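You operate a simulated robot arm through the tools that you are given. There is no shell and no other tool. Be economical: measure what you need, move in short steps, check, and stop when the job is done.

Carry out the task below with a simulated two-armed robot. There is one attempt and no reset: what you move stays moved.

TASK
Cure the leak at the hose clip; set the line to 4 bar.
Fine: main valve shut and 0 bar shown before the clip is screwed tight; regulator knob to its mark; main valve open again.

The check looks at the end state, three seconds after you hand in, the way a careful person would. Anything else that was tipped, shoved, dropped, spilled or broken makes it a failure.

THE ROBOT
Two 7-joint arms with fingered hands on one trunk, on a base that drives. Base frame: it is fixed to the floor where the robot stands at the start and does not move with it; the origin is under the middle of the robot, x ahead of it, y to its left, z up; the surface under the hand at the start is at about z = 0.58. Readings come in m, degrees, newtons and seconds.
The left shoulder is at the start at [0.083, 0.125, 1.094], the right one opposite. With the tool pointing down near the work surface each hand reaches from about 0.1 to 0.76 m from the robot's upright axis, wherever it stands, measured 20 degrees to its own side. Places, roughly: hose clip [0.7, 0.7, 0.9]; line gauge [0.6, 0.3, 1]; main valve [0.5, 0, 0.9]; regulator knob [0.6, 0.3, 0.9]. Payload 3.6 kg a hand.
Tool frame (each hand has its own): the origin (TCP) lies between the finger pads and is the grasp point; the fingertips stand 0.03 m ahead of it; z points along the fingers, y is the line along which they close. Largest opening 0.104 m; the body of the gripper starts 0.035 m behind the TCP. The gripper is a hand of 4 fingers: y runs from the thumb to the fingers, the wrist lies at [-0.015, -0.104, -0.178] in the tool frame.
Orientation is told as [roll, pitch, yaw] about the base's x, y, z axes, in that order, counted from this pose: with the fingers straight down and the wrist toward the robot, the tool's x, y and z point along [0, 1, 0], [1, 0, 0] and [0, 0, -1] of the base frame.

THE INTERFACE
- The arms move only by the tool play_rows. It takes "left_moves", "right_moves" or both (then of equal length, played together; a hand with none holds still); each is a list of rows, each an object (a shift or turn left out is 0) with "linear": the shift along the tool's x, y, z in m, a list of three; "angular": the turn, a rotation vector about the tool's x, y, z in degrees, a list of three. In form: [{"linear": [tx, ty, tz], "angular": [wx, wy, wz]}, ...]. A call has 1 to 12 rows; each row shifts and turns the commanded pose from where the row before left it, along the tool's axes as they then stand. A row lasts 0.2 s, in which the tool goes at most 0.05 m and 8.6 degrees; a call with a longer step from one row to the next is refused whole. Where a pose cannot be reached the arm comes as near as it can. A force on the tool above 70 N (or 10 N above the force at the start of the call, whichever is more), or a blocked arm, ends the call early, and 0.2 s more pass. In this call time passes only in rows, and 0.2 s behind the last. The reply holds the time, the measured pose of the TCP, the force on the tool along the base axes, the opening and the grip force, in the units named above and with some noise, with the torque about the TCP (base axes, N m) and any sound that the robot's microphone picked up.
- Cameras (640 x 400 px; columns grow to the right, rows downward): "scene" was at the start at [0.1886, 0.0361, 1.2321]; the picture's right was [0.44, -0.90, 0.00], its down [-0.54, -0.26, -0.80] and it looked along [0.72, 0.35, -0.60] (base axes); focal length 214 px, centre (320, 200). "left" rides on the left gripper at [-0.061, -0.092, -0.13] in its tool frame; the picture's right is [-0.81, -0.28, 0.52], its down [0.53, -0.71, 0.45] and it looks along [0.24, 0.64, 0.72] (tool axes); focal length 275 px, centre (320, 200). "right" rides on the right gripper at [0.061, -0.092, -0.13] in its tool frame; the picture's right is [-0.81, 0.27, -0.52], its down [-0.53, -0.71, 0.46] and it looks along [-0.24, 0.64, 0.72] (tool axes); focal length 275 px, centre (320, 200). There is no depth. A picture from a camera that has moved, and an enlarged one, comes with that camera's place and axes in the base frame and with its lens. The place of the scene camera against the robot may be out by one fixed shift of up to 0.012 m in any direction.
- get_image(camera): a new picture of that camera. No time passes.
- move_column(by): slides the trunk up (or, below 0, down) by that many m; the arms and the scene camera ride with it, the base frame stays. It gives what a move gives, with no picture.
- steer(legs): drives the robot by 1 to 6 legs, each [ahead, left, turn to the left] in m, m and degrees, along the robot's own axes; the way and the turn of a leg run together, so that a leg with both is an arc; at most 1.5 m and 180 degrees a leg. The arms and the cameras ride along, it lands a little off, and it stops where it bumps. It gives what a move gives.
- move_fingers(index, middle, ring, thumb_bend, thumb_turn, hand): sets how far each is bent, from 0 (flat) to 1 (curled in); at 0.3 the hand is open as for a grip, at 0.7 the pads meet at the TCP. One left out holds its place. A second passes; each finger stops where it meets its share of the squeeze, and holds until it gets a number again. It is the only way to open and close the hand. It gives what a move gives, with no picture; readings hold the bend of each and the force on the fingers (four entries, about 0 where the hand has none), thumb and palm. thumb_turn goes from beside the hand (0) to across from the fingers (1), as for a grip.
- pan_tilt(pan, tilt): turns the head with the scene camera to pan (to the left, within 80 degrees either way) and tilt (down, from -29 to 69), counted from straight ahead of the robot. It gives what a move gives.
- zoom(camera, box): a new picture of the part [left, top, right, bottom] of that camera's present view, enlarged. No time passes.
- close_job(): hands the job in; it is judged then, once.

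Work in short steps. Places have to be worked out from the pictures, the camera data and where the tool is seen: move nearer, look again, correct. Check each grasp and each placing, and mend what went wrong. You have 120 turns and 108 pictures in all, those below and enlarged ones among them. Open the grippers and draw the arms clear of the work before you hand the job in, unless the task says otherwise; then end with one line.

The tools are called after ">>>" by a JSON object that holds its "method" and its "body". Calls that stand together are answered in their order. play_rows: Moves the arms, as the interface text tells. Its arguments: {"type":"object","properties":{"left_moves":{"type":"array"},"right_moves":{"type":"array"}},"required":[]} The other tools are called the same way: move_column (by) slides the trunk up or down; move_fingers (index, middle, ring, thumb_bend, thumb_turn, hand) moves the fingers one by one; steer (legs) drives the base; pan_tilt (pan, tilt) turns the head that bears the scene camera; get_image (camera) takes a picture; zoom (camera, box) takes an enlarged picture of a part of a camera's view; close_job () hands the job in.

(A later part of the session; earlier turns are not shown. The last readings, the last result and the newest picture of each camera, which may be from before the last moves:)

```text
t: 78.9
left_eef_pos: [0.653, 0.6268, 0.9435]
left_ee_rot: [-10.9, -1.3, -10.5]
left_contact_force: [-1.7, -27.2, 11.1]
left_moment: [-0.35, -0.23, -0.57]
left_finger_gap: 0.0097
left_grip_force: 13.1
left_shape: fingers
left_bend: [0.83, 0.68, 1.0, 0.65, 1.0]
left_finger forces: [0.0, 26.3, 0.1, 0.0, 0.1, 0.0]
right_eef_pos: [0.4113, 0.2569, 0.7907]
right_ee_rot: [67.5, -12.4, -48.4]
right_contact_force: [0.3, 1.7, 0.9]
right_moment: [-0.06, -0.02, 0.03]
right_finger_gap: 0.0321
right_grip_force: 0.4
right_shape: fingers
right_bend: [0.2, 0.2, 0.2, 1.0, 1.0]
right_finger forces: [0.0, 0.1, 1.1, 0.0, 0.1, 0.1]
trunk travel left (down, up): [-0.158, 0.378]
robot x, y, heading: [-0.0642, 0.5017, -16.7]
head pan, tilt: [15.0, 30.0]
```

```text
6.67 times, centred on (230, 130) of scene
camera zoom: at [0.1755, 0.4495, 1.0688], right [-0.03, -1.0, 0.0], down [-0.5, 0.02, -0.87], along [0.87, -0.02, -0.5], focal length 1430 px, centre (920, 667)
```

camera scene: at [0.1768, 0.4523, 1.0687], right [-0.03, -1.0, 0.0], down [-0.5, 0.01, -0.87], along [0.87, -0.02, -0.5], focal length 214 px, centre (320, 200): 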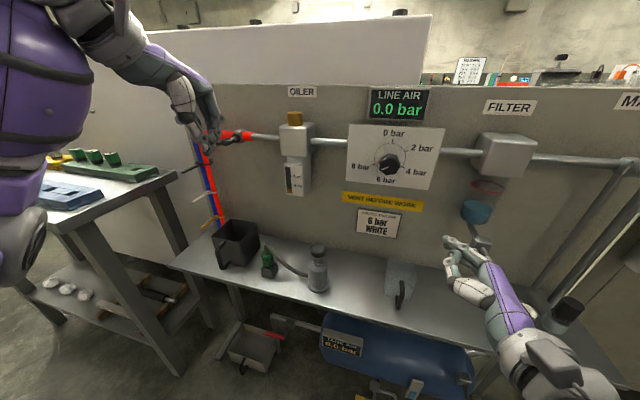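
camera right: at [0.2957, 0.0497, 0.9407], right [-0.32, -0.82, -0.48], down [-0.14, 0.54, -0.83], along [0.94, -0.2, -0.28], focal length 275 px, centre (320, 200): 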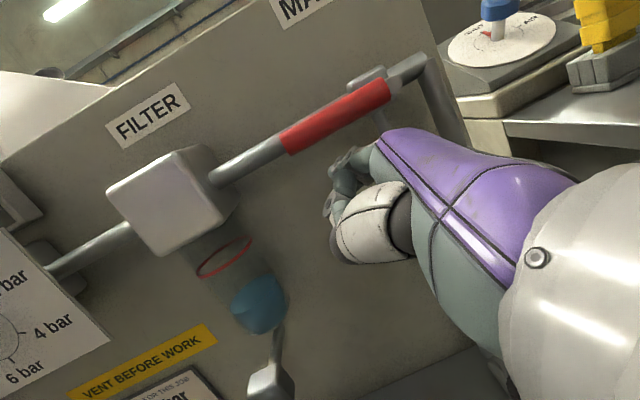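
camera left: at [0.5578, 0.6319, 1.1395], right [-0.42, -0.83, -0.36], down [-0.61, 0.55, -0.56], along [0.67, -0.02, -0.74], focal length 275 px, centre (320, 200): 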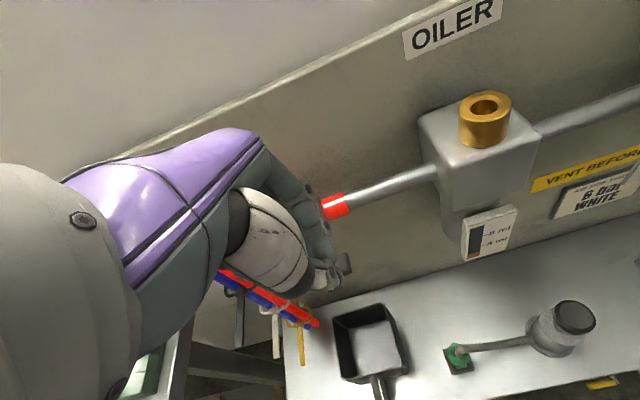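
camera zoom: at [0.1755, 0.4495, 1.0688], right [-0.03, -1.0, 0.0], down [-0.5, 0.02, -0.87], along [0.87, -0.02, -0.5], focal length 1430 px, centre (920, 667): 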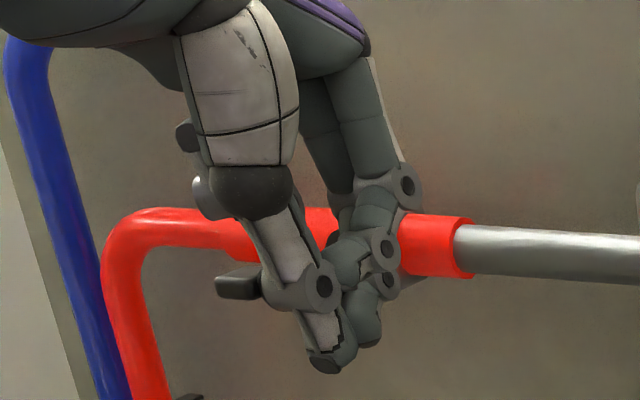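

The wing is now at about 100°. I continue down, easing right to shed the side load.

>>> {"method": "play_rows", "body": {"left_moves": [{"linear": [-0.0022, 0, 0.005]}, {"linear": [-0.0006, 0, 0.005]}, {"linear": [0.0008, -0.0002, 0.004]}]}}

>>> {"method": "zoom", "body": {"camera": "scene", "box": [190, 100, 270, 160]}}

```text
t: 79.7
left_eef_pos: [0.6556, 0.6319, 0.9329]
left_ee_rot: [-10.8, -1.7, -9.6]
left_contact_force: [9.4, 14.5, 21.3]
left_moment: [0.48, -0.48, 0.1]
left_finger_gap: 0.0111
left_grip_force: 14.1
left_shape: fingers
left_bend: [0.84, 0.68, 1.0, 0.66, 1.0]
left_finger forces: [0.0, 3.1, 24.8, 0.0, 0.1, 0.1]
right_eef_pos: [0.4117, 0.2617, 0.7906]
right_ee_rot: [67.4, -12.5, -48.2]
right_contact_force: [-0.1, -0.4, -0.1]
right_moment: [0.0, 0.0, -0.03]
right_finger_gap: 0.0323
right_grip_force: 0.2
right_shape: fingers
right_bend: [0.2, 0.2, 0.2, 1.0, 1.0]
right_finger forces: [0.0, 0.0, 0.0, 0.0, 0.0, 0.0]
trunk travel left (down, up): [-0.158, 0.378]
robot x, y, heading: [-0.0648, 0.5025, -16.6]
head pan, tilt: [15.0, 30.0]
```

```text
6.67 times, centred on (230, 130) of scene
camera zoom: at [0.1761, 0.454, 1.0691], right [-0.03, -1.0, 0.0], down [-0.5, 0.01, -0.87], along [0.87, -0.02, -0.5], focal length 1430 px, centre (920, 667)
```

zoom: 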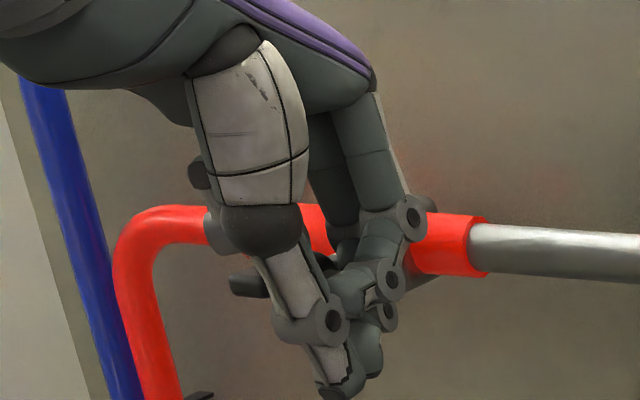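

The curled ring finger now blocks against the left wing. I'll change tactics: pull straight out and go back to the handshake pose with all three fingers flat together, so they back each other, and push the right wing down with the blade's lower edge.

>>> {"method": "play_rows", "body": {"left_moves": [{"linear": [0.004, -0.03, -0.001]}, {"linear": [0.004, -0.035, -0.002]}, {"linear": [-0.02, -0.028, -0.02]}, {"linear": [-0.026, -0.024, -0.021]}]}}

>>> {"method": "move_fingers", "body": {"hand": "left", "index": 0.1, "middle": 0.1, "ring": 0.1, "thumb_bend": 0.0, "thumb_turn": 0.5}}

>>> {"method": "play_rows", "body": {"left_moves": [{"angular": [-2.5, -4.5, -2.5]}, {"angular": [-3.3, -5.8, -3.3]}, {"angular": [-3.3, -5.8, -3.3]}, {"angular": [-3.3, -5.8, -3.3]}, {"angular": [-3.3, -5.8, -3.3]}, {"angular": [-3.3, -5.8, -3.3]}, {"angular": [-3.3, -5.8, -3.3]}, {"angular": [-3.3, -5.8, -3.3]}, {"angular": [-3.3, -5.8, -3.3]}, {"angular": [-3.3, -5.8, -3.3]}, {"angular": [-3.3, -5.8, -3.3]}]}}

>>> {"method": "get_image", "body": {"camera": "left"}}

```text
t: 80.3
left_eef_pos: [0.6116, 0.6348, 0.923]
left_ee_rot: [-11.4, -1.2, -10.6]
left_contact_force: [54.3, -11.6, -3.7]
left_moment: [0.11, 0.88, -0.95]
left_finger_gap: 0.0117
left_grip_force: 25.0
left_shape: fingers
left_bend: [0.84, 0.25, 1.0, 0.66, 1.0]
left_finger forces: [0.0, 50.5, 0.1, 0.0, 0.0, 0.0]
right_eef_pos: [0.4166, 0.2566, 0.7891]
right_ee_rot: [67.3, -12.4, -48.6]
right_contact_force: [-1.5, 2.9, 2.2]
right_moment: [-0.13, -0.12, 0.01]
right_finger_gap: 0.0323
right_grip_force: 1.6
right_shape: fingers
right_bend: [0.2, 0.2, 0.22, 1.0, 1.0]
right_finger forces: [0.0, 0.0, 3.9, 0.0, 0.1, 0.0]
trunk travel left (down, up): [-0.158, 0.378]
robot x, y, heading: [-0.0647, 0.5008, -17.2]
head pan, tilt: [15.0, 30.0]
stopped in row 3 (left hand): the force on the tool passed its limit at 74 N (the readings are from after the stop); the commanded pose is now the measured one
```

```text
t: 81.3
left_eef_pos: [0.6021, 0.6403, 0.9267]
left_ee_rot: [-11.3, -1.3, -10.6]
left_contact_force: [-10.2, 2.5, -2.3]
left_moment: [-0.03, 0.21, 0.34]
left_finger_gap: 0.1563
left_grip_force: 7.5
left_shape: fingers
left_bend: [0.1, 0.09, 0.37, 0.0, 0.48]
left_finger forces: [0.1, 0.8, 13.9, 0.0, 0.0, 0.1]
right_eef_pos: [0.4106, 0.2589, 0.7922]
right_ee_rot: [67.5, -12.6, -48.7]
right_contact_force: [-0.6, 0.6, -0.4]
right_moment: [-0.01, -0.03, 0.01]
right_finger_gap: 0.0322
right_grip_force: 0.1
right_shape: fingers
right_bend: [0.2, 0.2, 0.2, 1.0, 1.0]
right_finger forces: [0.0, 0.0, 0.0, 0.0, 0.1, 0.1]
trunk travel left (down, up): [-0.158, 0.378]
robot x, y, heading: [-0.0632, 0.5044, -16.9]
head pan, tilt: [15.0, 30.0]
```

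```text
t: 83.7
left_eef_pos: [0.6025, 0.6396, 0.9267]
left_ee_rot: [-78.9, -1.0, 37.2]
left_contact_force: [-0.2, 0.5, 0.3]
left_moment: [0.01, 0.0, -0.01]
left_finger_gap: 0.1566
left_grip_force: 0.1
left_shape: fingers
left_bend: [0.1, 0.1, 0.1, 0.0, 0.48]
left_finger forces: [0.1, 0.1, 0.0, 0.0, 0.1, 0.0]
right_eef_pos: [0.4118, 0.2592, 0.7912]
right_ee_rot: [67.5, -12.5, -48.6]
right_contact_force: [0.2, -0.9, -0.6]
right_moment: [-0.02, 0.0, 0.01]
right_finger_gap: 0.032
right_grip_force: 0.0
right_shape: fingers
right_bend: [0.2, 0.2, 0.2, 1.0, 1.0]
right_finger forces: [0.1, 0.0, 0.0, 0.0, 0.0, 0.0]
trunk travel left (down, up): [-0.158, 0.378]
robot x, y, heading: [-0.0627, 0.5015, -16.8]
head pan, tilt: [15.0, 30.0]
```

```text
30 pictures are left
camera left: at [0.4588, 0.6766, 1.0092], right [0.17, -0.7, 0.69], down [-0.35, -0.7, -0.62], along [0.92, -0.14, -0.37], focal length 275 px, centre (320, 200)
```

left: 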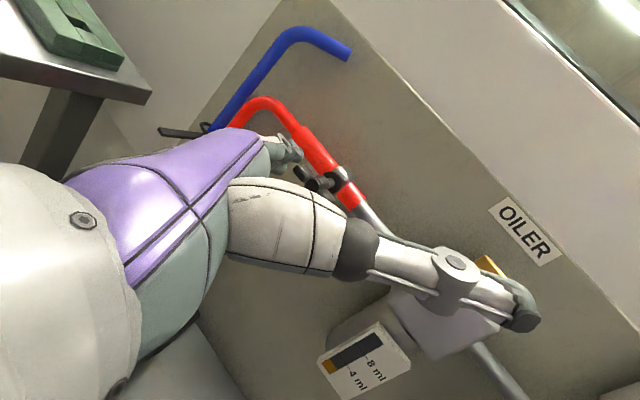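

The fingers snagged on the wing while pulling out, and the safety stop caught it. I check the clip's state closely.

>>> {"method": "zoom", "body": {"camera": "left", "box": [240, 100, 380, 200]}}

```text
4.00 times, centred on (310, 150) of left
camera zoom: at [0.4588, 0.6766, 1.0092], right [0.17, -0.7, 0.69], down [-0.35, -0.7, -0.62], along [0.92, -0.14, -0.37], focal length 1101 px, centre (360, 400)
```

zoom: 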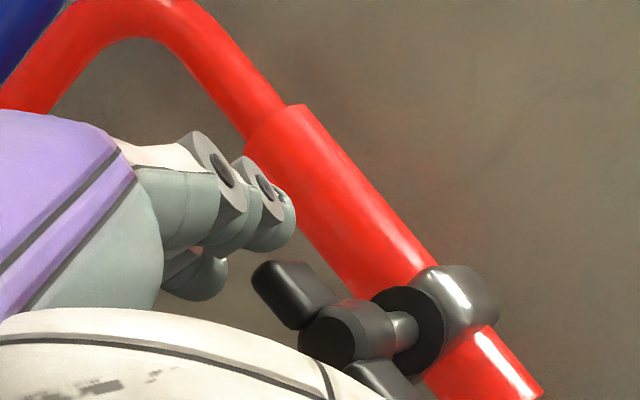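

The clip is intact with the wing at about 80°, and the index tip sits just left of the wing's left end. I'll go down 22 mm, right 14 mm, then push up on the left wing with the three stacked fingers.

>>> {"method": "play_rows", "body": {"left_moves": [{"linear": [0.0215, -0.0005, 0.004]}, {"linear": [-0.0019, -0.0114, 0.0081]}, {"linear": [-0.0098, 0.0002, -0.0018]}, {"linear": [-0.0098, 0.0002, -0.0018]}]}}

>>> {"method": "zoom", "body": {"camera": "left", "box": [240, 100, 380, 200]}}

```text
t: 84.7
left_eef_pos: [0.5998, 0.6244, 0.9221]
left_ee_rot: [-78.7, -0.9, 37.0]
left_contact_force: [-1.0, 0.6, -12.5]
left_moment: [-0.59, 0.88, 0.02]
left_finger_gap: 0.1592
left_grip_force: 6.9
left_shape: fingers
left_bend: [0.11, 0.1, 0.1, 0.0, 0.48]
left_finger forces: [14.0, 0.0, 0.1, 0.1, 0.1, 0.1]
right_eef_pos: [0.4131, 0.2589, 0.7913]
right_ee_rot: [67.6, -12.5, -48.5]
right_contact_force: [-0.1, -0.3, 0.0]
right_moment: [0.0, -0.04, 0.02]
right_finger_gap: 0.0321
right_grip_force: 0.1
right_shape: fingers
right_bend: [0.2, 0.2, 0.2, 1.0, 1.0]
right_finger forces: [0.1, 0.1, 0.3, 0.1, 0.0, 0.0]
trunk travel left (down, up): [-0.158, 0.378]
robot x, y, heading: [-0.0664, 0.5031, -16.8]
head pan, tilt: [15.0, 30.0]
```

```text
4.00 times, centred on (310, 150) of left
camera zoom: at [0.4562, 0.6629, 1.0059], right [0.17, -0.7, 0.69], down [-0.36, -0.7, -0.62], along [0.92, -0.14, -0.37], focal length 1101 px, centre (360, 400)
```

zoom: 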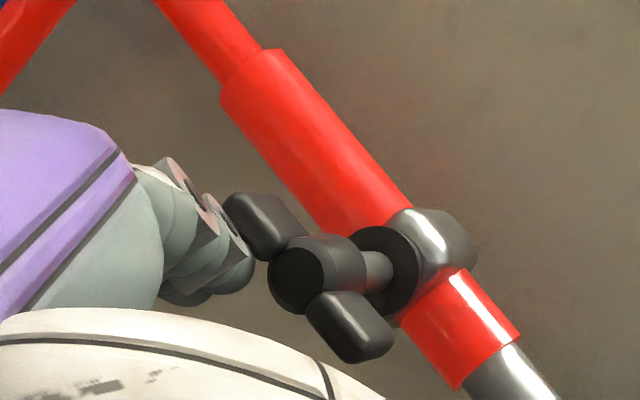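

14 N and the wing is creeping (about 86°). I keep pushing up.

>>> {"method": "play_rows", "body": {"left_moves": [{"linear": [-0.0098, 0.0002, -0.0018]}, {"linear": [-0.0109, -0.0038, 0.0002]}]}}

>>> {"method": "zoom", "body": {"camera": "left", "box": [240, 100, 380, 200]}}

```text
t: 85.3
left_eef_pos: [0.6028, 0.6235, 0.9313]
left_ee_rot: [-77.3, 0.7, 37.3]
left_contact_force: [-9.3, 10.7, -55.0]
left_moment: [-2.83, 3.93, 1.28]
left_finger_gap: 0.1601
left_grip_force: 30.0
left_shape: fingers
left_bend: [0.11, 0.09, 0.1, 0.0, 0.48]
left_finger forces: [59.4, 0.1, 0.0, 0.0, 0.1, 0.0]
right_eef_pos: [0.4148, 0.2607, 0.7893]
right_ee_rot: [67.2, -12.6, -48.5]
right_contact_force: [-0.2, 0.5, 0.4]
right_moment: [0.0, -0.03, 0.02]
right_finger_gap: 0.0324
right_grip_force: 0.1
right_shape: fingers
right_bend: [0.2, 0.2, 0.2, 1.0, 1.0]
right_finger forces: [0.0, 0.0, 0.4, 0.0, 0.0, 0.1]
trunk travel left (down, up): [-0.158, 0.378]
robot x, y, heading: [-0.0633, 0.5001, -16.7]
head pan, tilt: [15.0, 30.0]
```

```text
4.00 times, centred on (310, 150) of left
camera zoom: at [0.4615, 0.661, 1.0199], right [0.2, -0.7, 0.68], down [-0.38, -0.7, -0.61], along [0.9, -0.13, -0.41], focal length 1101 px, centre (360, 400)
```

zoom: 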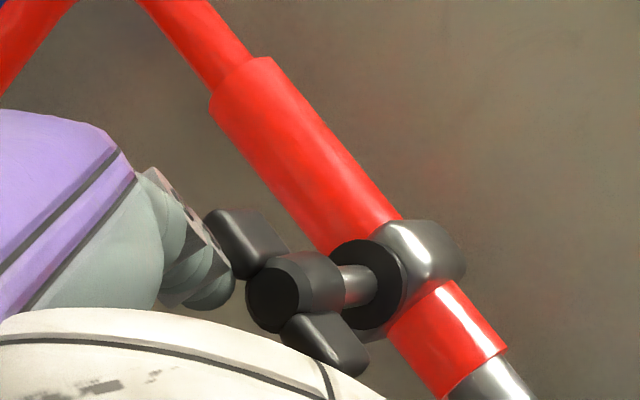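

At 55 N the wing no longer moves (about 88°), so the clip is screwed tight against its stop. I release downward, move left off the wing, and back out.

>>> {"method": "play_rows", "body": {"left_moves": [{"linear": [0.0245, -0.0006, 0.0046]}, {"linear": [0.0027, 0.0162, -0.0116]}, {"linear": [0.0044, -0.0175, -0.0237]}, {"linear": [0.0044, -0.0175, -0.0237]}, {"linear": [0.003, -0.012, -0.016]}]}}

>>> {"method": "zoom", "body": {"camera": "scene", "box": [170, 80, 450, 220]}}

```text
t: 86.5
left_eef_pos: [0.526, 0.6639, 0.9212]
left_ee_rot: [-79.1, -1.3, 37.1]
left_contact_force: [0.5, -0.1, -0.1]
left_moment: [-0.02, 0.01, -0.02]
left_finger_gap: 0.1565
left_grip_force: 0.1
left_shape: fingers
left_bend: [0.1, 0.1, 0.1, 0.0, 0.48]
left_finger forces: [0.1, 0.0, 0.0, 0.1, 0.0, 0.1]
right_eef_pos: [0.412, 0.2599, 0.7906]
right_ee_rot: [67.4, -12.7, -48.7]
right_contact_force: [-0.3, 0.4, 0.2]
right_moment: [0.01, 0.04, 0.0]
right_finger_gap: 0.0323
right_grip_force: 0.0
right_shape: fingers
right_bend: [0.2, 0.2, 0.2, 1.0, 1.0]
right_finger forces: [0.0, 0.0, 0.0, 0.0, 0.0, 0.1]
trunk travel left (down, up): [-0.158, 0.378]
robot x, y, heading: [-0.0639, 0.5021, -16.7]
head pan, tilt: [15.0, 30.0]
```

```text
2.29 times, centred on (310, 150) of scene
camera zoom: at [0.1775, 0.4511, 1.0687], right [-0.03, -1.0, 0.0], down [-0.5, 0.02, -0.87], along [0.87, -0.03, -0.5], focal length 490 px, centre (343, 314)
```

zoom: 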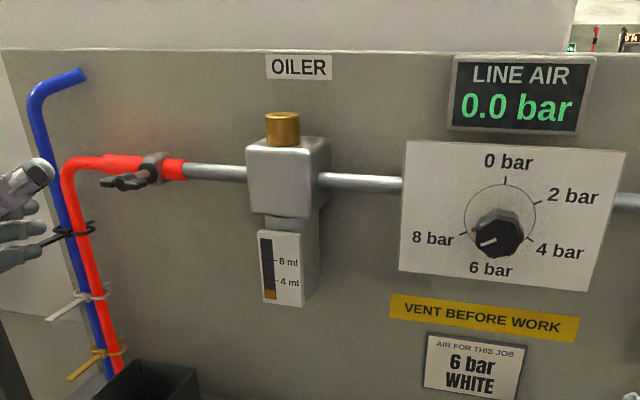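

The clip is done and the line still shows 0.0 bar. The regulator's knob face is near [0.556, 0.316, 0.915] with its pointer at about 8 bar, so it must turn counter-clockwise to the 4 mark. I back off, drive right to bring the left hand in front of the knob, and open the hand for a grip.

>>> {"method": "steer", "body": {"legs": [[-0.1, 0, 0], [0, -0.33, 0]]}}

>>> {"method": "move_fingers", "body": {"hand": "left", "index": 0.35, "middle": 0.35, "ring": 0.35, "thumb_bend": 0.35, "thumb_turn": 1.0}}

>>> {"method": "get_image", "body": {"camera": "left"}}

```text
t: 90.7
left_eef_pos: [0.336, 0.3734, 0.9213]
left_ee_rot: [-78.9, -1.1, 36.9]
left_contact_force: [-0.3, 0.0, -0.1]
left_moment: [0.01, -0.02, -0.03]
left_finger_gap: 0.1563
left_grip_force: 0.0
left_shape: fingers
left_bend: [0.1, 0.1, 0.1, 0.0, 0.48]
left_finger forces: [0.1, 0.0, 0.0, 0.1, 0.1, 0.0]
right_eef_pos: [0.2208, -0.0312, 0.7914]
right_ee_rot: [67.5, -12.5, -48.7]
right_contact_force: [-0.1, 0.1, -0.5]
right_moment: [0.01, -0.01, -0.02]
right_finger_gap: 0.0326
right_grip_force: 0.1
right_shape: fingers
right_bend: [0.2, 0.2, 0.2, 1.0, 1.0]
right_finger forces: [0.0, 0.1, 0.0, 0.1, 0.1, 0.1]
trunk travel left (down, up): [-0.158, 0.378]
robot x, y, heading: [-0.2542, 0.2166, -16.7]
head pan, tilt: [15.0, 30.0]
```

```text
t: 91.7
left_eef_pos: [0.3354, 0.3737, 0.9207]
left_ee_rot: [-79.0, -1.2, 36.9]
left_contact_force: [0.4, 0.9, -0.4]
left_moment: [-0.01, -0.01, 0.01]
left_finger_gap: 0.0911
left_grip_force: 0.1
left_shape: fingers
left_bend: [0.35, 0.35, 0.35, 0.35, 0.98]
left_finger forces: [0.1, 0.0, 0.0, 0.0, 0.1, 0.1]
right_eef_pos: [0.2205, -0.0297, 0.7911]
right_ee_rot: [67.5, -12.6, -48.8]
right_contact_force: [0.2, -0.2, -0.1]
right_moment: [-0.01, 0.01, 0.0]
right_finger_gap: 0.0321
right_grip_force: 0.0
right_shape: fingers
right_bend: [0.2, 0.2, 0.2, 1.0, 1.0]
right_finger forces: [0.1, 0.0, 0.0, 0.0, 0.1, 0.0]
trunk travel left (down, up): [-0.158, 0.378]
robot x, y, heading: [-0.2568, 0.2169, -17.0]
head pan, tilt: [15.0, 30.0]
```

```text
25 pictures are left
camera left: at [0.1914, 0.4115, 1.0025], right [0.17, -0.7, 0.69], down [-0.35, -0.7, -0.63], along [0.92, -0.14, -0.36], focal length 275 px, centre (320, 200)
```

left: 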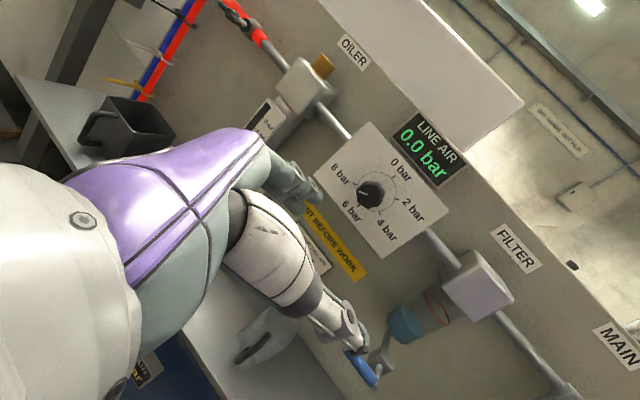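

The dial is in clear view. I zoom to read the pointer and ticks.

>>> {"method": "zoom", "body": {"camera": "left", "box": [310, 120, 450, 260]}}

```text
2.86 times, centred on (380, 190) of left
camera zoom: at [0.1914, 0.4115, 1.0025], right [0.17, -0.7, 0.69], down [-0.35, -0.7, -0.63], along [0.92, -0.14, -0.36], focal length 786 px, centre (149, 229)
```

zoom: 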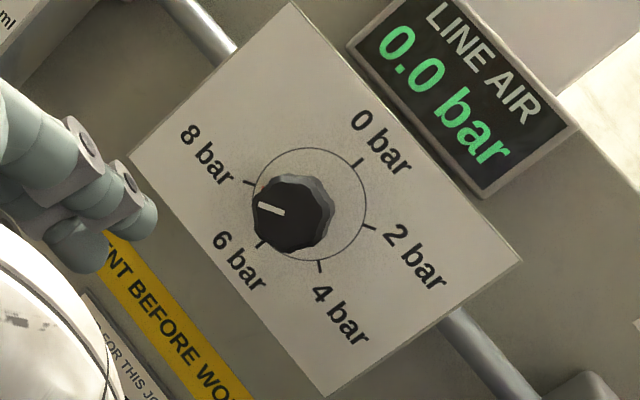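

The pointer is at about 7.85 bar and the scale is 30° per bar, so the knob needs about 115° counter-clockwise. The hand points 35° right of the knob axis, so I try to yaw it left 24° so the fingers point along the axis.

>>> {"method": "play_rows", "body": {"left_moves": [{"angular": [-8, 0, 0]}, {"angular": [-8, 0, 0]}, {"angular": [-8, 0, 0]}]}}

```text
t: 92.5
left_eef_pos: [0.3664, 0.3802, 0.9211]
left_ee_rot: [-80.4, -5.6, 60.7]
left_contact_force: [-0.5, -0.6, 0.0]
left_moment: [0.01, -0.02, -0.01]
left_finger_gap: 0.091
left_grip_force: 0.0
left_shape: fingers
left_bend: [0.35, 0.35, 0.35, 0.35, 0.98]
left_finger forces: [0.1, 0.0, 0.0, 0.1, 0.0, 0.1]
left hand out of reach, approached as far as the arm can: row 1, 2, 3
right_eef_pos: [0.2209, -0.0318, 0.7915]
right_ee_rot: [67.5, -12.6, -48.6]
right_contact_force: [-0.3, 0.0, 0.9]
right_moment: [0.0, 0.0, -0.01]
right_finger_gap: 0.0321
right_grip_force: 0.1
right_shape: fingers
right_bend: [0.2, 0.2, 0.2, 1.0, 1.0]
right_finger forces: [0.0, 0.1, 0.1, 0.0, 0.0, 0.0]
trunk travel left (down, up): [-0.158, 0.378]
robot x, y, heading: [-0.2518, 0.2138, -16.7]
head pan, tilt: [15.0, 30.0]
```

The orientation was reached: the fingers now point within about 12° of the knob axis. Next I wind the hand 35° clockwise about that axis, so the grip stroke can go counter-clockwise.

>>> {"method": "play_rows", "body": {"left_moves": [{"angular": [-1.0, 1.5, 6.7]}, {"angular": [-1.0, 1.5, 6.7]}, {"angular": [-1.0, 1.5, 6.7]}, {"angular": [-1.0, 1.5, 6.7]}, {"angular": [-1.0, 1.5, 6.7]}]}}

>>> {"method": "get_image", "body": {"camera": "left"}}

```text
t: 93.7
left_eef_pos: [0.366, 0.3795, 0.9207]
left_ee_rot: [-71.3, -39.4, 57.0]
left_contact_force: [0.1, 0.3, 0.2]
left_moment: [0.01, -0.02, -0.01]
left_finger_gap: 0.0912
left_grip_force: 0.1
left_shape: fingers
left_bend: [0.35, 0.35, 0.35, 0.35, 0.98]
left_finger forces: [0.0, 0.0, 0.1, 0.0, 0.1, 0.0]
right_eef_pos: [0.2201, -0.0311, 0.7916]
right_ee_rot: [67.5, -12.7, -48.7]
right_contact_force: [0.1, 0.0, 0.1]
right_moment: [0.02, 0.01, 0.02]
right_finger_gap: 0.0321
right_grip_force: 0.1
right_shape: fingers
right_bend: [0.2, 0.2, 0.2, 1.0, 1.0]
right_finger forces: [0.0, 0.1, 0.0, 0.0, 0.0, 0.0]
trunk travel left (down, up): [-0.158, 0.378]
robot x, y, heading: [-0.2535, 0.2144, -16.9]
head pan, tilt: [15.0, 30.0]
```

```text
23 pictures are left
camera left: at [0.2063, 0.3253, 0.9392], right [0.31, -0.91, 0.29], down [0.14, -0.26, -0.96], along [0.94, 0.33, 0.05], focal length 275 px, centre (320, 200)
```

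left: 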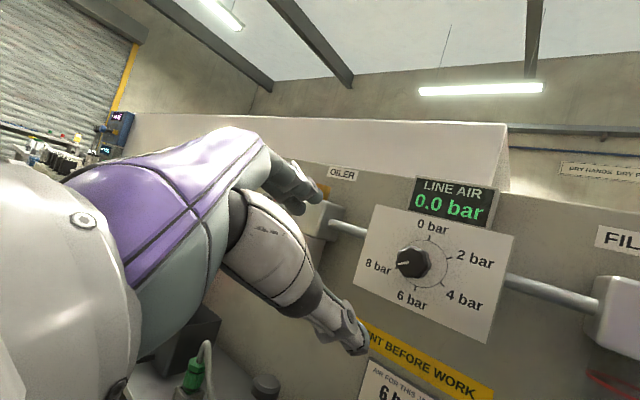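

The hand is lined up and the knob axis is confirmed at [0.556, 0.314, 0.916]. I wind another 24° and drive 0.15 m ahead.

>>> {"method": "play_rows", "body": {"left_moves": [{"angular": [-0.9, 1.3, 5.8]}, {"angular": [-0.9, 1.3, 5.8]}, {"angular": [-0.9, 1.3, 5.8]}, {"angular": [-0.9, 1.3, 5.8]}]}}

>>> {"method": "steer", "body": {"legs": [[0.14, -0.009, 0]]}}

>>> {"method": "get_image", "body": {"camera": "left"}}

```text
t: 94.7
left_eef_pos: [0.3668, 0.3809, 0.9196]
left_ee_rot: [-57.7, -62.0, 46.5]
left_contact_force: [-0.5, 1.2, 0.6]
left_moment: [-0.01, 0.0, 0.01]
left_finger_gap: 0.0911
left_grip_force: 0.0
left_shape: fingers
left_bend: [0.35, 0.35, 0.35, 0.35, 0.98]
left_finger forces: [0.0, 0.1, 0.0, 0.1, 0.0, 0.0]
right_eef_pos: [0.2212, -0.0311, 0.7921]
right_ee_rot: [67.5, -12.7, -48.8]
right_contact_force: [0.5, -0.1, 0.5]
right_moment: [-0.02, 0.01, 0.02]
right_finger_gap: 0.0322
right_grip_force: 0.1
right_shape: fingers
right_bend: [0.2, 0.2, 0.2, 1.0, 1.0]
right_finger forces: [0.1, 0.1, 0.0, 0.1, 0.0, 0.0]
trunk travel left (down, up): [-0.158, 0.378]
robot x, y, heading: [-0.2584, 0.216, -16.6]
head pan, tilt: [15.0, 30.0]
```

```text
t: 96.1
left_eef_pos: [0.4978, 0.3301, 0.9216]
left_ee_rot: [-57.6, -61.8, 46.3]
left_contact_force: [0.2, 0.3, 0.1]
left_moment: [0.0, -0.02, 0.01]
left_finger_gap: 0.0911
left_grip_force: 0.1
left_shape: fingers
left_bend: [0.35, 0.35, 0.35, 0.35, 0.98]
left_finger forces: [0.0, 0.0, 0.0, 0.0, 0.1, 0.1]
right_eef_pos: [0.3507, -0.0801, 0.7921]
right_ee_rot: [67.6, -12.7, -48.7]
right_contact_force: [0.0, -0.4, 0.6]
right_moment: [0.0, 0.01, -0.01]
right_finger_gap: 0.032
right_grip_force: 0.1
right_shape: fingers
right_bend: [0.2, 0.2, 0.2, 1.0, 1.0]
right_finger forces: [0.0, 0.1, 0.1, 0.0, 0.0, 0.0]
trunk travel left (down, up): [-0.158, 0.378]
robot x, y, heading: [-0.1297, 0.1636, -17.2]
head pan, tilt: [15.0, 30.0]
```

```text
22 pictures are left
camera left: at [0.3379, 0.276, 0.8964], right [0.29, -0.95, -0.05], down [0.26, 0.13, -0.96], along [0.92, 0.27, 0.29], focal length 275 px, centre (320, 200)
```

left: 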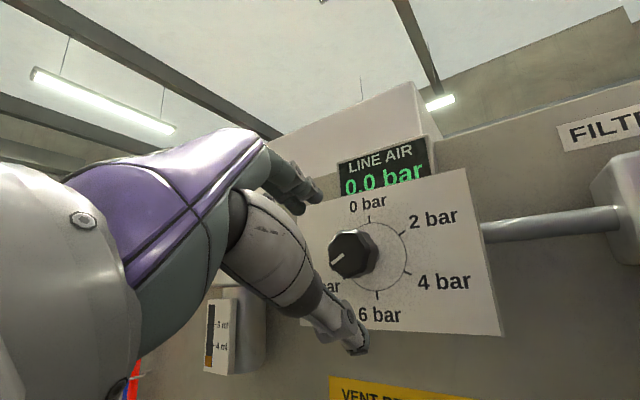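

The knob sits centred between the fingers (above) and the thumb (below). I advance 6 cm so the knob is in the grip.

>>> {"method": "play_rows", "body": {"left_moves": [{"linear": [-0.002, 0.003, 0.02]}, {"linear": [-0.002, 0.003, 0.022]}, {"linear": [-0.002, 0.003, 0.021]}]}}

>>> {"method": "get_image", "body": {"camera": "left"}}

```text
t: 96.9
left_eef_pos: [0.554, 0.3156, 0.9193]
left_ee_rot: [-58.5, -62.3, 47.3]
left_contact_force: [-34.4, 6.4, -4.1]
left_moment: [-0.28, -1.38, 0.51]
left_finger_gap: 0.0876
left_grip_force: 18.2
left_shape: fingers
left_bend: [0.38, 0.35, 0.35, 0.35, 0.98]
left_finger forces: [31.1, 4.3, 0.0, 0.1, 0.1, 0.0]
right_eef_pos: [0.3488, -0.0782, 0.7923]
right_ee_rot: [67.6, -12.7, -48.7]
right_contact_force: [0.0, 0.1, 0.4]
right_moment: [-0.04, 0.03, 0.0]
right_finger_gap: 0.0322
right_grip_force: 0.2
right_shape: fingers
right_bend: [0.2, 0.2, 0.2, 1.0, 1.0]
right_finger forces: [0.0, 0.1, 0.0, 0.1, 0.0, 0.1]
trunk travel left (down, up): [-0.158, 0.378]
robot x, y, heading: [-0.1245, 0.1671, -16.9]
head pan, tilt: [15.0, 30.0]
```

```text
21 pictures are left
camera left: at [0.3946, 0.2602, 0.8934], right [0.3, -0.95, -0.05], down [0.27, 0.13, -0.95], along [0.92, 0.27, 0.3], focal length 275 px, centre (320, 200)
```

left: 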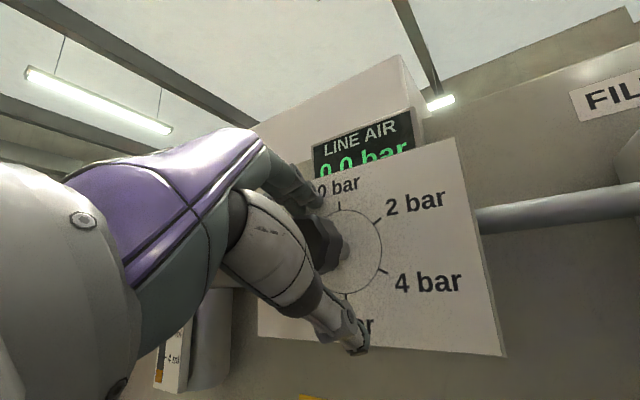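

The index tip touches the dial plate (31 N), so I back off 12 mm and close the hand on the knob.

>>> {"method": "play_rows", "body": {"left_moves": [{"linear": [0.0017, -0.0025, -0.0125]}]}}

>>> {"method": "move_fingers", "body": {"hand": "left", "index": 0.7, "middle": 0.7, "ring": 0.7, "thumb_bend": 0.7}}

```text
t: 97.3
left_eef_pos: [0.546, 0.3176, 0.9129]
left_ee_rot: [-57.5, -61.7, 46.1]
left_contact_force: [0.5, -0.1, -0.2]
left_moment: [0.0, 0.03, 0.06]
left_finger_gap: 0.0908
left_grip_force: 0.1
left_shape: fingers
left_bend: [0.35, 0.35, 0.35, 0.35, 0.98]
left_finger forces: [0.0, 0.0, 0.0, 0.1, 0.0, 0.0]
right_eef_pos: [0.3516, -0.0802, 0.7916]
right_ee_rot: [67.5, -12.6, -48.8]
right_contact_force: [0.0, -0.2, 0.0]
right_moment: [0.01, -0.01, 0.05]
right_finger_gap: 0.0324
right_grip_force: 0.1
right_shape: fingers
right_bend: [0.2, 0.2, 0.2, 1.0, 1.0]
right_finger forces: [0.0, 0.0, 0.0, 0.1, 0.0, 0.0]
trunk travel left (down, up): [-0.158, 0.378]
robot x, y, heading: [-0.1268, 0.1641, -16.9]
head pan, tilt: [15.0, 30.0]
```

```text
t: 98.3
left_eef_pos: [0.5472, 0.3167, 0.9145]
left_ee_rot: [-57.5, -61.7, 46.4]
left_contact_force: [10.4, 0.6, 5.3]
left_moment: [-0.03, -0.05, 0.07]
left_finger_gap: 0.0279
left_grip_force: 10.9
left_shape: fingers
left_bend: [0.55, 0.65, 0.7, 0.64, 1.0]
left_finger forces: [10.9, 4.9, 0.0, 0.0, 6.8, 0.0]
right_eef_pos: [0.3526, -0.0808, 0.7906]
right_ee_rot: [67.5, -12.6, -48.7]
right_contact_force: [-0.3, -0.3, -0.5]
right_moment: [-0.02, -0.03, 0.02]
right_finger_gap: 0.0321
right_grip_force: 0.1
right_shape: fingers
right_bend: [0.2, 0.2, 0.2, 1.0, 1.0]
right_finger forces: [0.0, 0.0, 0.0, 0.1, 0.0, 0.2]
trunk travel left (down, up): [-0.158, 0.378]
robot x, y, heading: [-0.1278, 0.1625, -16.8]
head pan, tilt: [15.0, 30.0]
```

The grip is off-centre: the index carries most load and the ring none, so the knob's centre lies toward the index. I reopen, shift 13 mm that way, and regrip.

>>> {"method": "move_fingers", "body": {"hand": "left", "index": 0.4, "middle": 0.4, "ring": 0.4, "thumb_bend": 0.4}}

>>> {"method": "play_rows", "body": {"left_moves": [{"linear": [-0.013, 0, 0]}]}}

>>> {"method": "move_fingers", "body": {"hand": "left", "index": 0.7, "middle": 0.7, "ring": 0.7, "thumb_bend": 0.7}}

>>> {"method": "zoom", "body": {"camera": "left", "box": [240, 130, 500, 360]}}

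```text
t: 99.3
left_eef_pos: [0.5465, 0.3178, 0.9151]
left_ee_rot: [-57.6, -61.7, 46.5]
left_contact_force: [-0.1, -0.4, 0.3]
left_moment: [-0.02, 0.0, 0.0]
left_finger_gap: 0.0775
left_grip_force: 0.1
left_shape: fingers
left_bend: [0.4, 0.4, 0.4, 0.4, 0.99]
left_finger forces: [0.0, 0.0, 0.0, 0.0, 0.1, 0.0]
right_eef_pos: [0.351, -0.0787, 0.7914]
right_ee_rot: [67.5, -12.6, -48.7]
right_contact_force: [0.2, -1.0, 0.7]
right_moment: [-0.02, 0.01, -0.01]
right_finger_gap: 0.0323
right_grip_force: 0.0
right_shape: fingers
right_bend: [0.2, 0.2, 0.2, 1.0, 1.0]
right_finger forces: [0.0, 0.0, 0.0, 0.1, 0.1, 0.0]
trunk travel left (down, up): [-0.158, 0.378]
robot x, y, heading: [-0.1253, 0.168, -17.0]
head pan, tilt: [15.0, 30.0]
```

```text
t: 99.7
left_eef_pos: [0.5444, 0.3049, 0.9204]
left_ee_rot: [-57.6, -61.9, 46.3]
left_contact_force: [-0.1, 0.1, -0.2]
left_moment: [0.0, -0.01, 0.01]
left_finger_gap: 0.0774
left_grip_force: 0.0
left_shape: fingers
left_bend: [0.4, 0.4, 0.4, 0.4, 0.99]
left_finger forces: [0.0, 0.0, 0.0, 0.0, 0.0, 0.0]
right_eef_pos: [0.3509, -0.0815, 0.792]
right_ee_rot: [67.5, -12.6, -48.7]
right_contact_force: [-0.5, 0.3, 0.8]
right_moment: [-0.02, 0.0, 0.04]
right_finger_gap: 0.0321
right_grip_force: 0.0
right_shape: fingers
right_bend: [0.2, 0.2, 0.2, 1.0, 1.0]
right_finger forces: [0.1, 0.0, 0.0, 0.0, 0.0, 0.1]
trunk travel left (down, up): [-0.158, 0.378]
robot x, y, heading: [-0.124, 0.1657, -16.6]
head pan, tilt: [15.0, 30.0]
```

```text
t: 100.7
left_eef_pos: [0.5446, 0.3066, 0.9198]
left_ee_rot: [-57.9, -62.0, 46.6]
left_contact_force: [12.6, 3.2, 14.5]
left_moment: [0.1, -0.24, -0.01]
left_finger_gap: 0.0194
left_grip_force: 13.7
left_shape: fingers
left_bend: [0.61, 0.62, 0.64, 0.65, 1.0]
left_finger forces: [8.4, 8.7, 5.0, 0.0, 4.7, 0.1]
right_eef_pos: [0.3517, -0.0798, 0.793]
right_ee_rot: [67.4, -12.6, -48.7]
right_contact_force: [0.5, 1.0, -0.7]
right_moment: [0.0, 0.01, 0.0]
right_finger_gap: 0.0322
right_grip_force: 0.1
right_shape: fingers
right_bend: [0.2, 0.2, 0.2, 1.0, 1.0]
right_finger forces: [0.1, 0.0, 0.0, 0.0, 0.0, 0.0]
trunk travel left (down, up): [-0.158, 0.378]
robot x, y, heading: [-0.127, 0.1666, -16.9]
head pan, tilt: [15.0, 30.0]
```

```text
1.74 times, centred on (370, 245) of left
camera zoom: at [0.385, 0.2508, 0.8957], right [0.29, -0.95, -0.05], down [0.26, 0.13, -0.96], along [0.92, 0.27, 0.29], focal length 479 px, centre (233, 122)
```

zoom: 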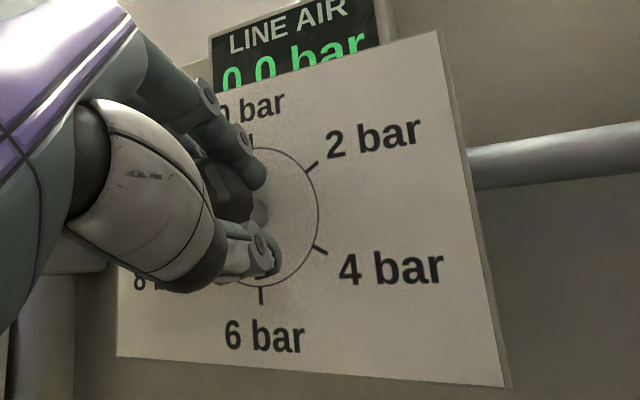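

The grip now has all fingers on the knob. I turn it counter-clockwise 56° about the knob axis.

>>> {"method": "play_rows", "body": {"left_moves": [{"angular": [0.97, -1.48, -6.73]}, {"angular": [0.97, -1.48, -6.73]}, {"angular": [0.97, -1.48, -6.73]}, {"angular": [0.97, -1.48, -6.73]}, {"angular": [0.97, -1.48, -6.73]}, {"angular": [0.97, -1.48, -6.73]}, {"angular": [0.97, -1.48, -6.73]}, {"angular": [0.97, -1.48, -6.73]}]}}

>>> {"method": "get_image", "body": {"camera": "left"}}

```text
t: 102.5
left_eef_pos: [0.5445, 0.3075, 0.9216]
left_ee_rot: [-80.1, -8.6, 61.2]
left_contact_force: [11.7, 19.4, 18.1]
left_moment: [0.1, -0.45, 0.24]
left_finger_gap: 0.0243
left_grip_force: 15.9
left_shape: fingers
left_bend: [0.53, 0.6, 0.7, 0.68, 1.0]
left_finger forces: [19.4, 9.9, 0.0, 0.0, 2.9, 0.0]
right_eef_pos: [0.3516, -0.0778, 0.7924]
right_ee_rot: [67.5, -12.6, -48.6]
right_contact_force: [0.3, -0.6, 0.0]
right_moment: [0.01, -0.01, 0.01]
right_finger_gap: 0.0321
right_grip_force: 0.0
right_shape: fingers
right_bend: [0.2, 0.2, 0.2, 1.0, 1.0]
right_finger forces: [0.0, 0.0, 0.0, 0.1, 0.1, 0.0]
trunk travel left (down, up): [-0.158, 0.378]
robot x, y, heading: [-0.128, 0.1653, -17.1]
head pan, tilt: [15.0, 30.0]
```

```text
19 pictures are left
camera left: at [0.3911, 0.2754, 0.9883], right [0.39, -0.64, 0.66], down [0.02, -0.71, -0.7], along [0.92, 0.28, -0.26], focal length 275 px, centre (320, 200)
```

left: 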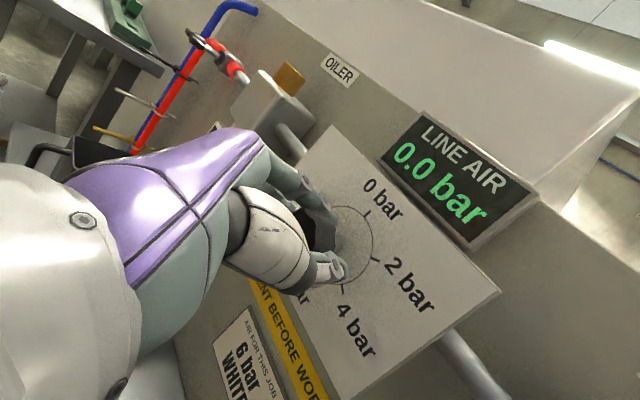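

The stroke is done. I open the hand, back off 5 cm, rewind, and look at the pointer.

>>> {"method": "move_fingers", "body": {"hand": "left", "index": 0.35, "middle": 0.35, "ring": 0.35, "thumb_bend": 0.35}}

>>> {"method": "play_rows", "body": {"left_moves": [{"linear": [0.0035, -0.0053, -0.024]}, {"linear": [0.0035, -0.0053, -0.024]}, {"angular": [-0.97, 1.48, 6.73]}, {"angular": [-0.97, 1.48, 6.73]}, {"angular": [-0.97, 1.48, 6.73]}, {"angular": [-0.97, 1.48, 6.73]}, {"angular": [-0.97, 1.48, 6.73]}, {"angular": [-0.97, 1.48, 6.73]}, {"angular": [-0.97, 1.48, 6.73]}, {"angular": [-0.97, 1.48, 6.73]}]}}

>>> {"method": "zoom", "body": {"camera": "left", "box": [280, 150, 500, 360]}}

```text
t: 103.5
left_eef_pos: [0.5437, 0.3054, 0.9211]
left_ee_rot: [-79.7, -8.6, 60.9]
left_contact_force: [0.3, 0.0, 0.3]
left_moment: [0.0, -0.01, 0.02]
left_finger_gap: 0.0901
left_grip_force: 0.1
left_shape: fingers
left_bend: [0.35, 0.35, 0.35, 0.35, 0.98]
left_finger forces: [0.0, 0.0, 0.0, 0.1, 0.1, 0.1]
right_eef_pos: [0.3518, -0.0801, 0.7914]
right_ee_rot: [67.5, -12.6, -48.7]
right_contact_force: [0.1, -0.3, -0.2]
right_moment: [0.01, 0.01, -0.04]
right_finger_gap: 0.0322
right_grip_force: 0.0
right_shape: fingers
right_bend: [0.2, 0.2, 0.2, 1.0, 1.0]
right_finger forces: [0.2, 0.0, 0.0, 0.0, 0.0, 0.0]
trunk travel left (down, up): [-0.158, 0.378]
robot x, y, heading: [-0.1214, 0.167, -17.0]
head pan, tilt: [15.0, 30.0]
```

```text
t: 105.7
left_eef_pos: [0.4968, 0.3189, 0.9212]
left_ee_rot: [-57.5, -62.0, 46.3]
left_contact_force: [-0.6, -0.1, -0.9]
left_moment: [0.02, 0.03, 0.02]
left_finger_gap: 0.0906
left_grip_force: 0.0
left_shape: fingers
left_bend: [0.35, 0.35, 0.35, 0.35, 0.98]
left_finger forces: [0.1, 0.0, 0.1, 0.0, 0.0, 0.1]
right_eef_pos: [0.3506, -0.0798, 0.7908]
right_ee_rot: [67.6, -12.6, -48.6]
right_contact_force: [-0.8, -0.3, 0.3]
right_moment: [-0.01, 0.01, 0.01]
right_finger_gap: 0.0324
right_grip_force: 0.0
right_shape: fingers
right_bend: [0.2, 0.2, 0.2, 1.0, 1.0]
right_finger forces: [0.1, 0.0, 0.1, 0.1, 0.0, 0.0]
trunk travel left (down, up): [-0.158, 0.378]
robot x, y, heading: [-0.1238, 0.167, -16.9]
head pan, tilt: [15.0, 30.0]
```

```text
1.90 times, centred on (390, 255) of left
camera zoom: at [0.3378, 0.2646, 0.8964], right [0.29, -0.95, -0.05], down [0.26, 0.13, -0.96], along [0.92, 0.27, 0.29], focal length 524 px, centre (187, 95)
```

zoom: 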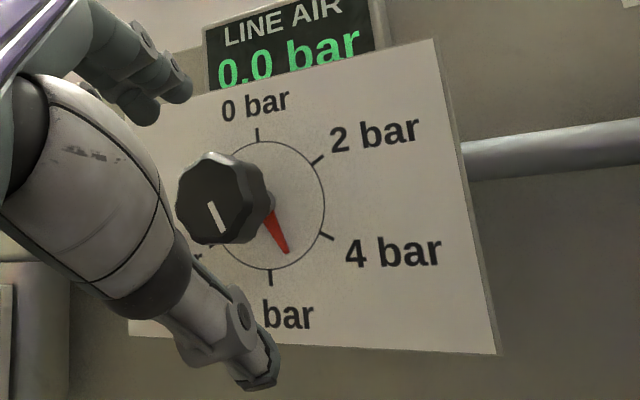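

The red needle now points to about 5.2 bar, so about 36° remains. I go back in, grip, turn about 28°, and check.

>>> {"method": "play_rows", "body": {"left_moves": [{"linear": [-0.0035, 0.0053, 0.024]}, {"linear": [-0.0035, 0.0053, 0.023]}]}}

>>> {"method": "move_fingers", "body": {"hand": "left", "index": 0.7, "middle": 0.7, "ring": 0.7, "thumb_bend": 0.7}}

>>> {"method": "play_rows", "body": {"left_moves": [{"angular": [0.97, -1.48, -6.73]}, {"angular": [0.97, -1.48, -6.73]}, {"angular": [0.97, -1.48, -6.73]}, {"angular": [0.97, -1.48, -6.73]}]}}

>>> {"method": "zoom", "body": {"camera": "left", "box": [260, 150, 460, 340]}}

```text
t: 106.3
left_eef_pos: [0.5443, 0.3041, 0.9236]
left_ee_rot: [-57.5, -61.8, 46.3]
left_contact_force: [0.7, 0.7, 0.4]
left_moment: [0.02, -0.01, -0.02]
left_finger_gap: 0.0901
left_grip_force: 0.1
left_shape: fingers
left_bend: [0.35, 0.35, 0.35, 0.35, 0.98]
left_finger forces: [0.0, 0.1, 0.0, 0.0, 0.1, 0.0]
right_eef_pos: [0.351, -0.0804, 0.792]
right_ee_rot: [67.5, -12.7, -48.7]
right_contact_force: [0.1, 0.4, 0.0]
right_moment: [0.02, 0.01, -0.01]
right_finger_gap: 0.0322
right_grip_force: 0.0
right_shape: fingers
right_bend: [0.2, 0.2, 0.2, 1.0, 1.0]
right_finger forces: [0.0, 0.0, 0.0, 0.0, 0.1, 0.0]
trunk travel left (down, up): [-0.158, 0.378]
robot x, y, heading: [-0.1242, 0.1646, -17.0]
head pan, tilt: [15.0, 30.0]
```

```text
t: 107.3
left_eef_pos: [0.5439, 0.3041, 0.9222]
left_ee_rot: [-57.7, -61.9, 46.6]
left_contact_force: [12.3, 2.9, 12.2]
left_moment: [0.11, -0.23, -0.08]
left_finger_gap: 0.0172
left_grip_force: 12.4
left_shape: fingers
left_bend: [0.64, 0.63, 0.63, 0.64, 1.0]
left_finger forces: [5.4, 8.1, 6.1, 0.0, 5.1, 0.1]
right_eef_pos: [0.3519, -0.0797, 0.7916]
right_ee_rot: [67.5, -12.6, -48.7]
right_contact_force: [0.5, 0.8, -0.2]
right_moment: [0.0, 0.03, -0.01]
right_finger_gap: 0.0321
right_grip_force: 0.0
right_shape: fingers
right_bend: [0.2, 0.2, 0.2, 1.0, 1.0]
right_finger forces: [0.0, 0.0, 0.0, 0.0, 0.1, 0.0]
trunk travel left (down, up): [-0.158, 0.378]
robot x, y, heading: [-0.1261, 0.1612, -16.9]
head pan, tilt: [15.0, 30.0]
```

```text
t: 108.3
left_eef_pos: [0.5427, 0.3075, 0.9219]
left_ee_rot: [-73.2, -35.9, 58.3]
left_contact_force: [15.7, 9.3, 22.0]
left_moment: [0.16, -0.49, 0.01]
left_finger_gap: 0.0181
left_grip_force: 16.8
left_shape: fingers
left_bend: [0.59, 0.6, 0.64, 0.68, 1.0]
left_finger forces: [12.6, 11.4, 5.0, 0.0, 4.4, 0.0]
right_eef_pos: [0.3517, -0.0797, 0.7919]
right_ee_rot: [67.5, -12.6, -48.7]
right_contact_force: [-0.3, 0.4, 0.3]
right_moment: [-0.01, 0.01, 0.03]
right_finger_gap: 0.0321
right_grip_force: 0.0
right_shape: fingers
right_bend: [0.2, 0.2, 0.2, 1.0, 1.0]
right_finger forces: [0.0, 0.0, 0.0, 0.0, 0.0, 0.1]
trunk travel left (down, up): [-0.158, 0.378]
robot x, y, heading: [-0.1219, 0.1648, -16.9]
head pan, tilt: [15.0, 30.0]
```

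```text
2.11 times, centred on (360, 245) of left
camera zoom: at [0.3834, 0.2521, 0.9468], right [0.31, -0.88, 0.35], down [0.13, -0.32, -0.94], along [0.94, 0.34, 0.02], focal length 580 px, centre (236, 105)
```

zoom: 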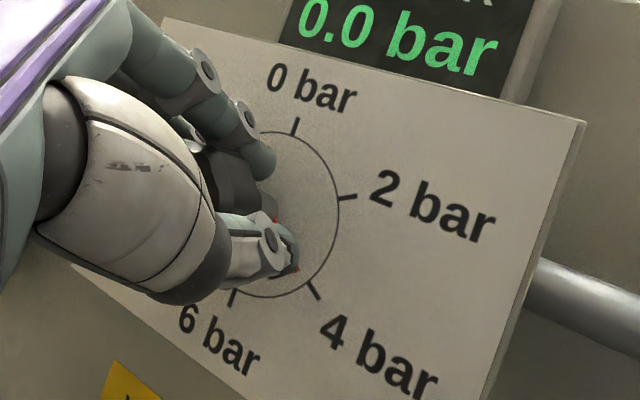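

The needle now looks right on the 4 mark. I release, back off and check carefully.

>>> {"method": "move_fingers", "body": {"hand": "left", "index": 0.35, "middle": 0.35, "ring": 0.35, "thumb_bend": 0.35}}

>>> {"method": "play_rows", "body": {"left_moves": [{"linear": [0.0035, -0.0053, -0.024]}, {"linear": [0.0035, -0.0053, -0.024]}, {"linear": [0.004, -0.006, -0.03]}]}}

>>> {"method": "zoom", "body": {"camera": "left", "box": [320, 160, 480, 320]}}

```text
t: 109.3
left_eef_pos: [0.5433, 0.3046, 0.9206]
left_ee_rot: [-72.7, -35.7, 58.0]
left_contact_force: [0.3, 0.2, 0.5]
left_moment: [-0.03, 0.03, -0.02]
left_finger_gap: 0.0901
left_grip_force: 0.0
left_shape: fingers
left_bend: [0.35, 0.35, 0.35, 0.35, 0.98]
left_finger forces: [0.1, 0.0, 0.0, 0.0, 0.1, 0.1]
right_eef_pos: [0.3514, -0.0803, 0.7911]
right_ee_rot: [67.5, -12.6, -48.8]
right_contact_force: [0.2, 0.6, 0.4]
right_moment: [0.0, -0.03, -0.02]
right_finger_gap: 0.0321
right_grip_force: 0.0
right_shape: fingers
right_bend: [0.2, 0.2, 0.2, 1.0, 1.0]
right_finger forces: [0.0, 0.0, 0.0, 0.1, 0.1, 0.0]
trunk travel left (down, up): [-0.158, 0.378]
robot x, y, heading: [-0.1258, 0.1633, -16.8]
head pan, tilt: [15.0, 30.0]
```

```text
t: 110.1
left_eef_pos: [0.4917, 0.3264, 0.9187]
left_ee_rot: [-72.7, -35.7, 58.0]
left_contact_force: [0.1, -0.4, 0.1]
left_moment: [-0.03, 0.03, 0.0]
left_finger_gap: 0.0902
left_grip_force: 0.0
left_shape: fingers
left_bend: [0.35, 0.35, 0.35, 0.35, 0.98]
left_finger forces: [0.0, 0.1, 0.0, 0.0, 0.0, 0.0]
left hand out of reach, approached as far as the arm can: row 3
right_eef_pos: [0.351, -0.0803, 0.7923]
right_ee_rot: [67.5, -12.5, -48.8]
right_contact_force: [0.3, 0.2, -0.5]
right_moment: [0.0, 0.0, 0.02]
right_finger_gap: 0.0323
right_grip_force: 0.0
right_shape: fingers
right_bend: [0.2, 0.2, 0.2, 1.0, 1.0]
right_finger forces: [0.0, 0.1, 0.1, 0.1, 0.0, 0.0]
trunk travel left (down, up): [-0.158, 0.378]
robot x, y, heading: [-0.1232, 0.1676, -16.9]
head pan, tilt: [15.0, 30.0]
```

```text
2.50 times, centred on (400, 240) of left
camera zoom: at [0.3327, 0.2715, 0.9436], right [0.31, -0.89, 0.34], down [0.13, -0.32, -0.94], along [0.94, 0.34, 0.01], focal length 688 px, centre (120, 100)
```

zoom: 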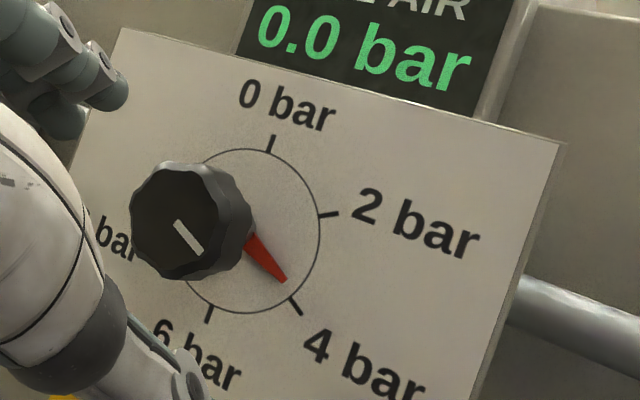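

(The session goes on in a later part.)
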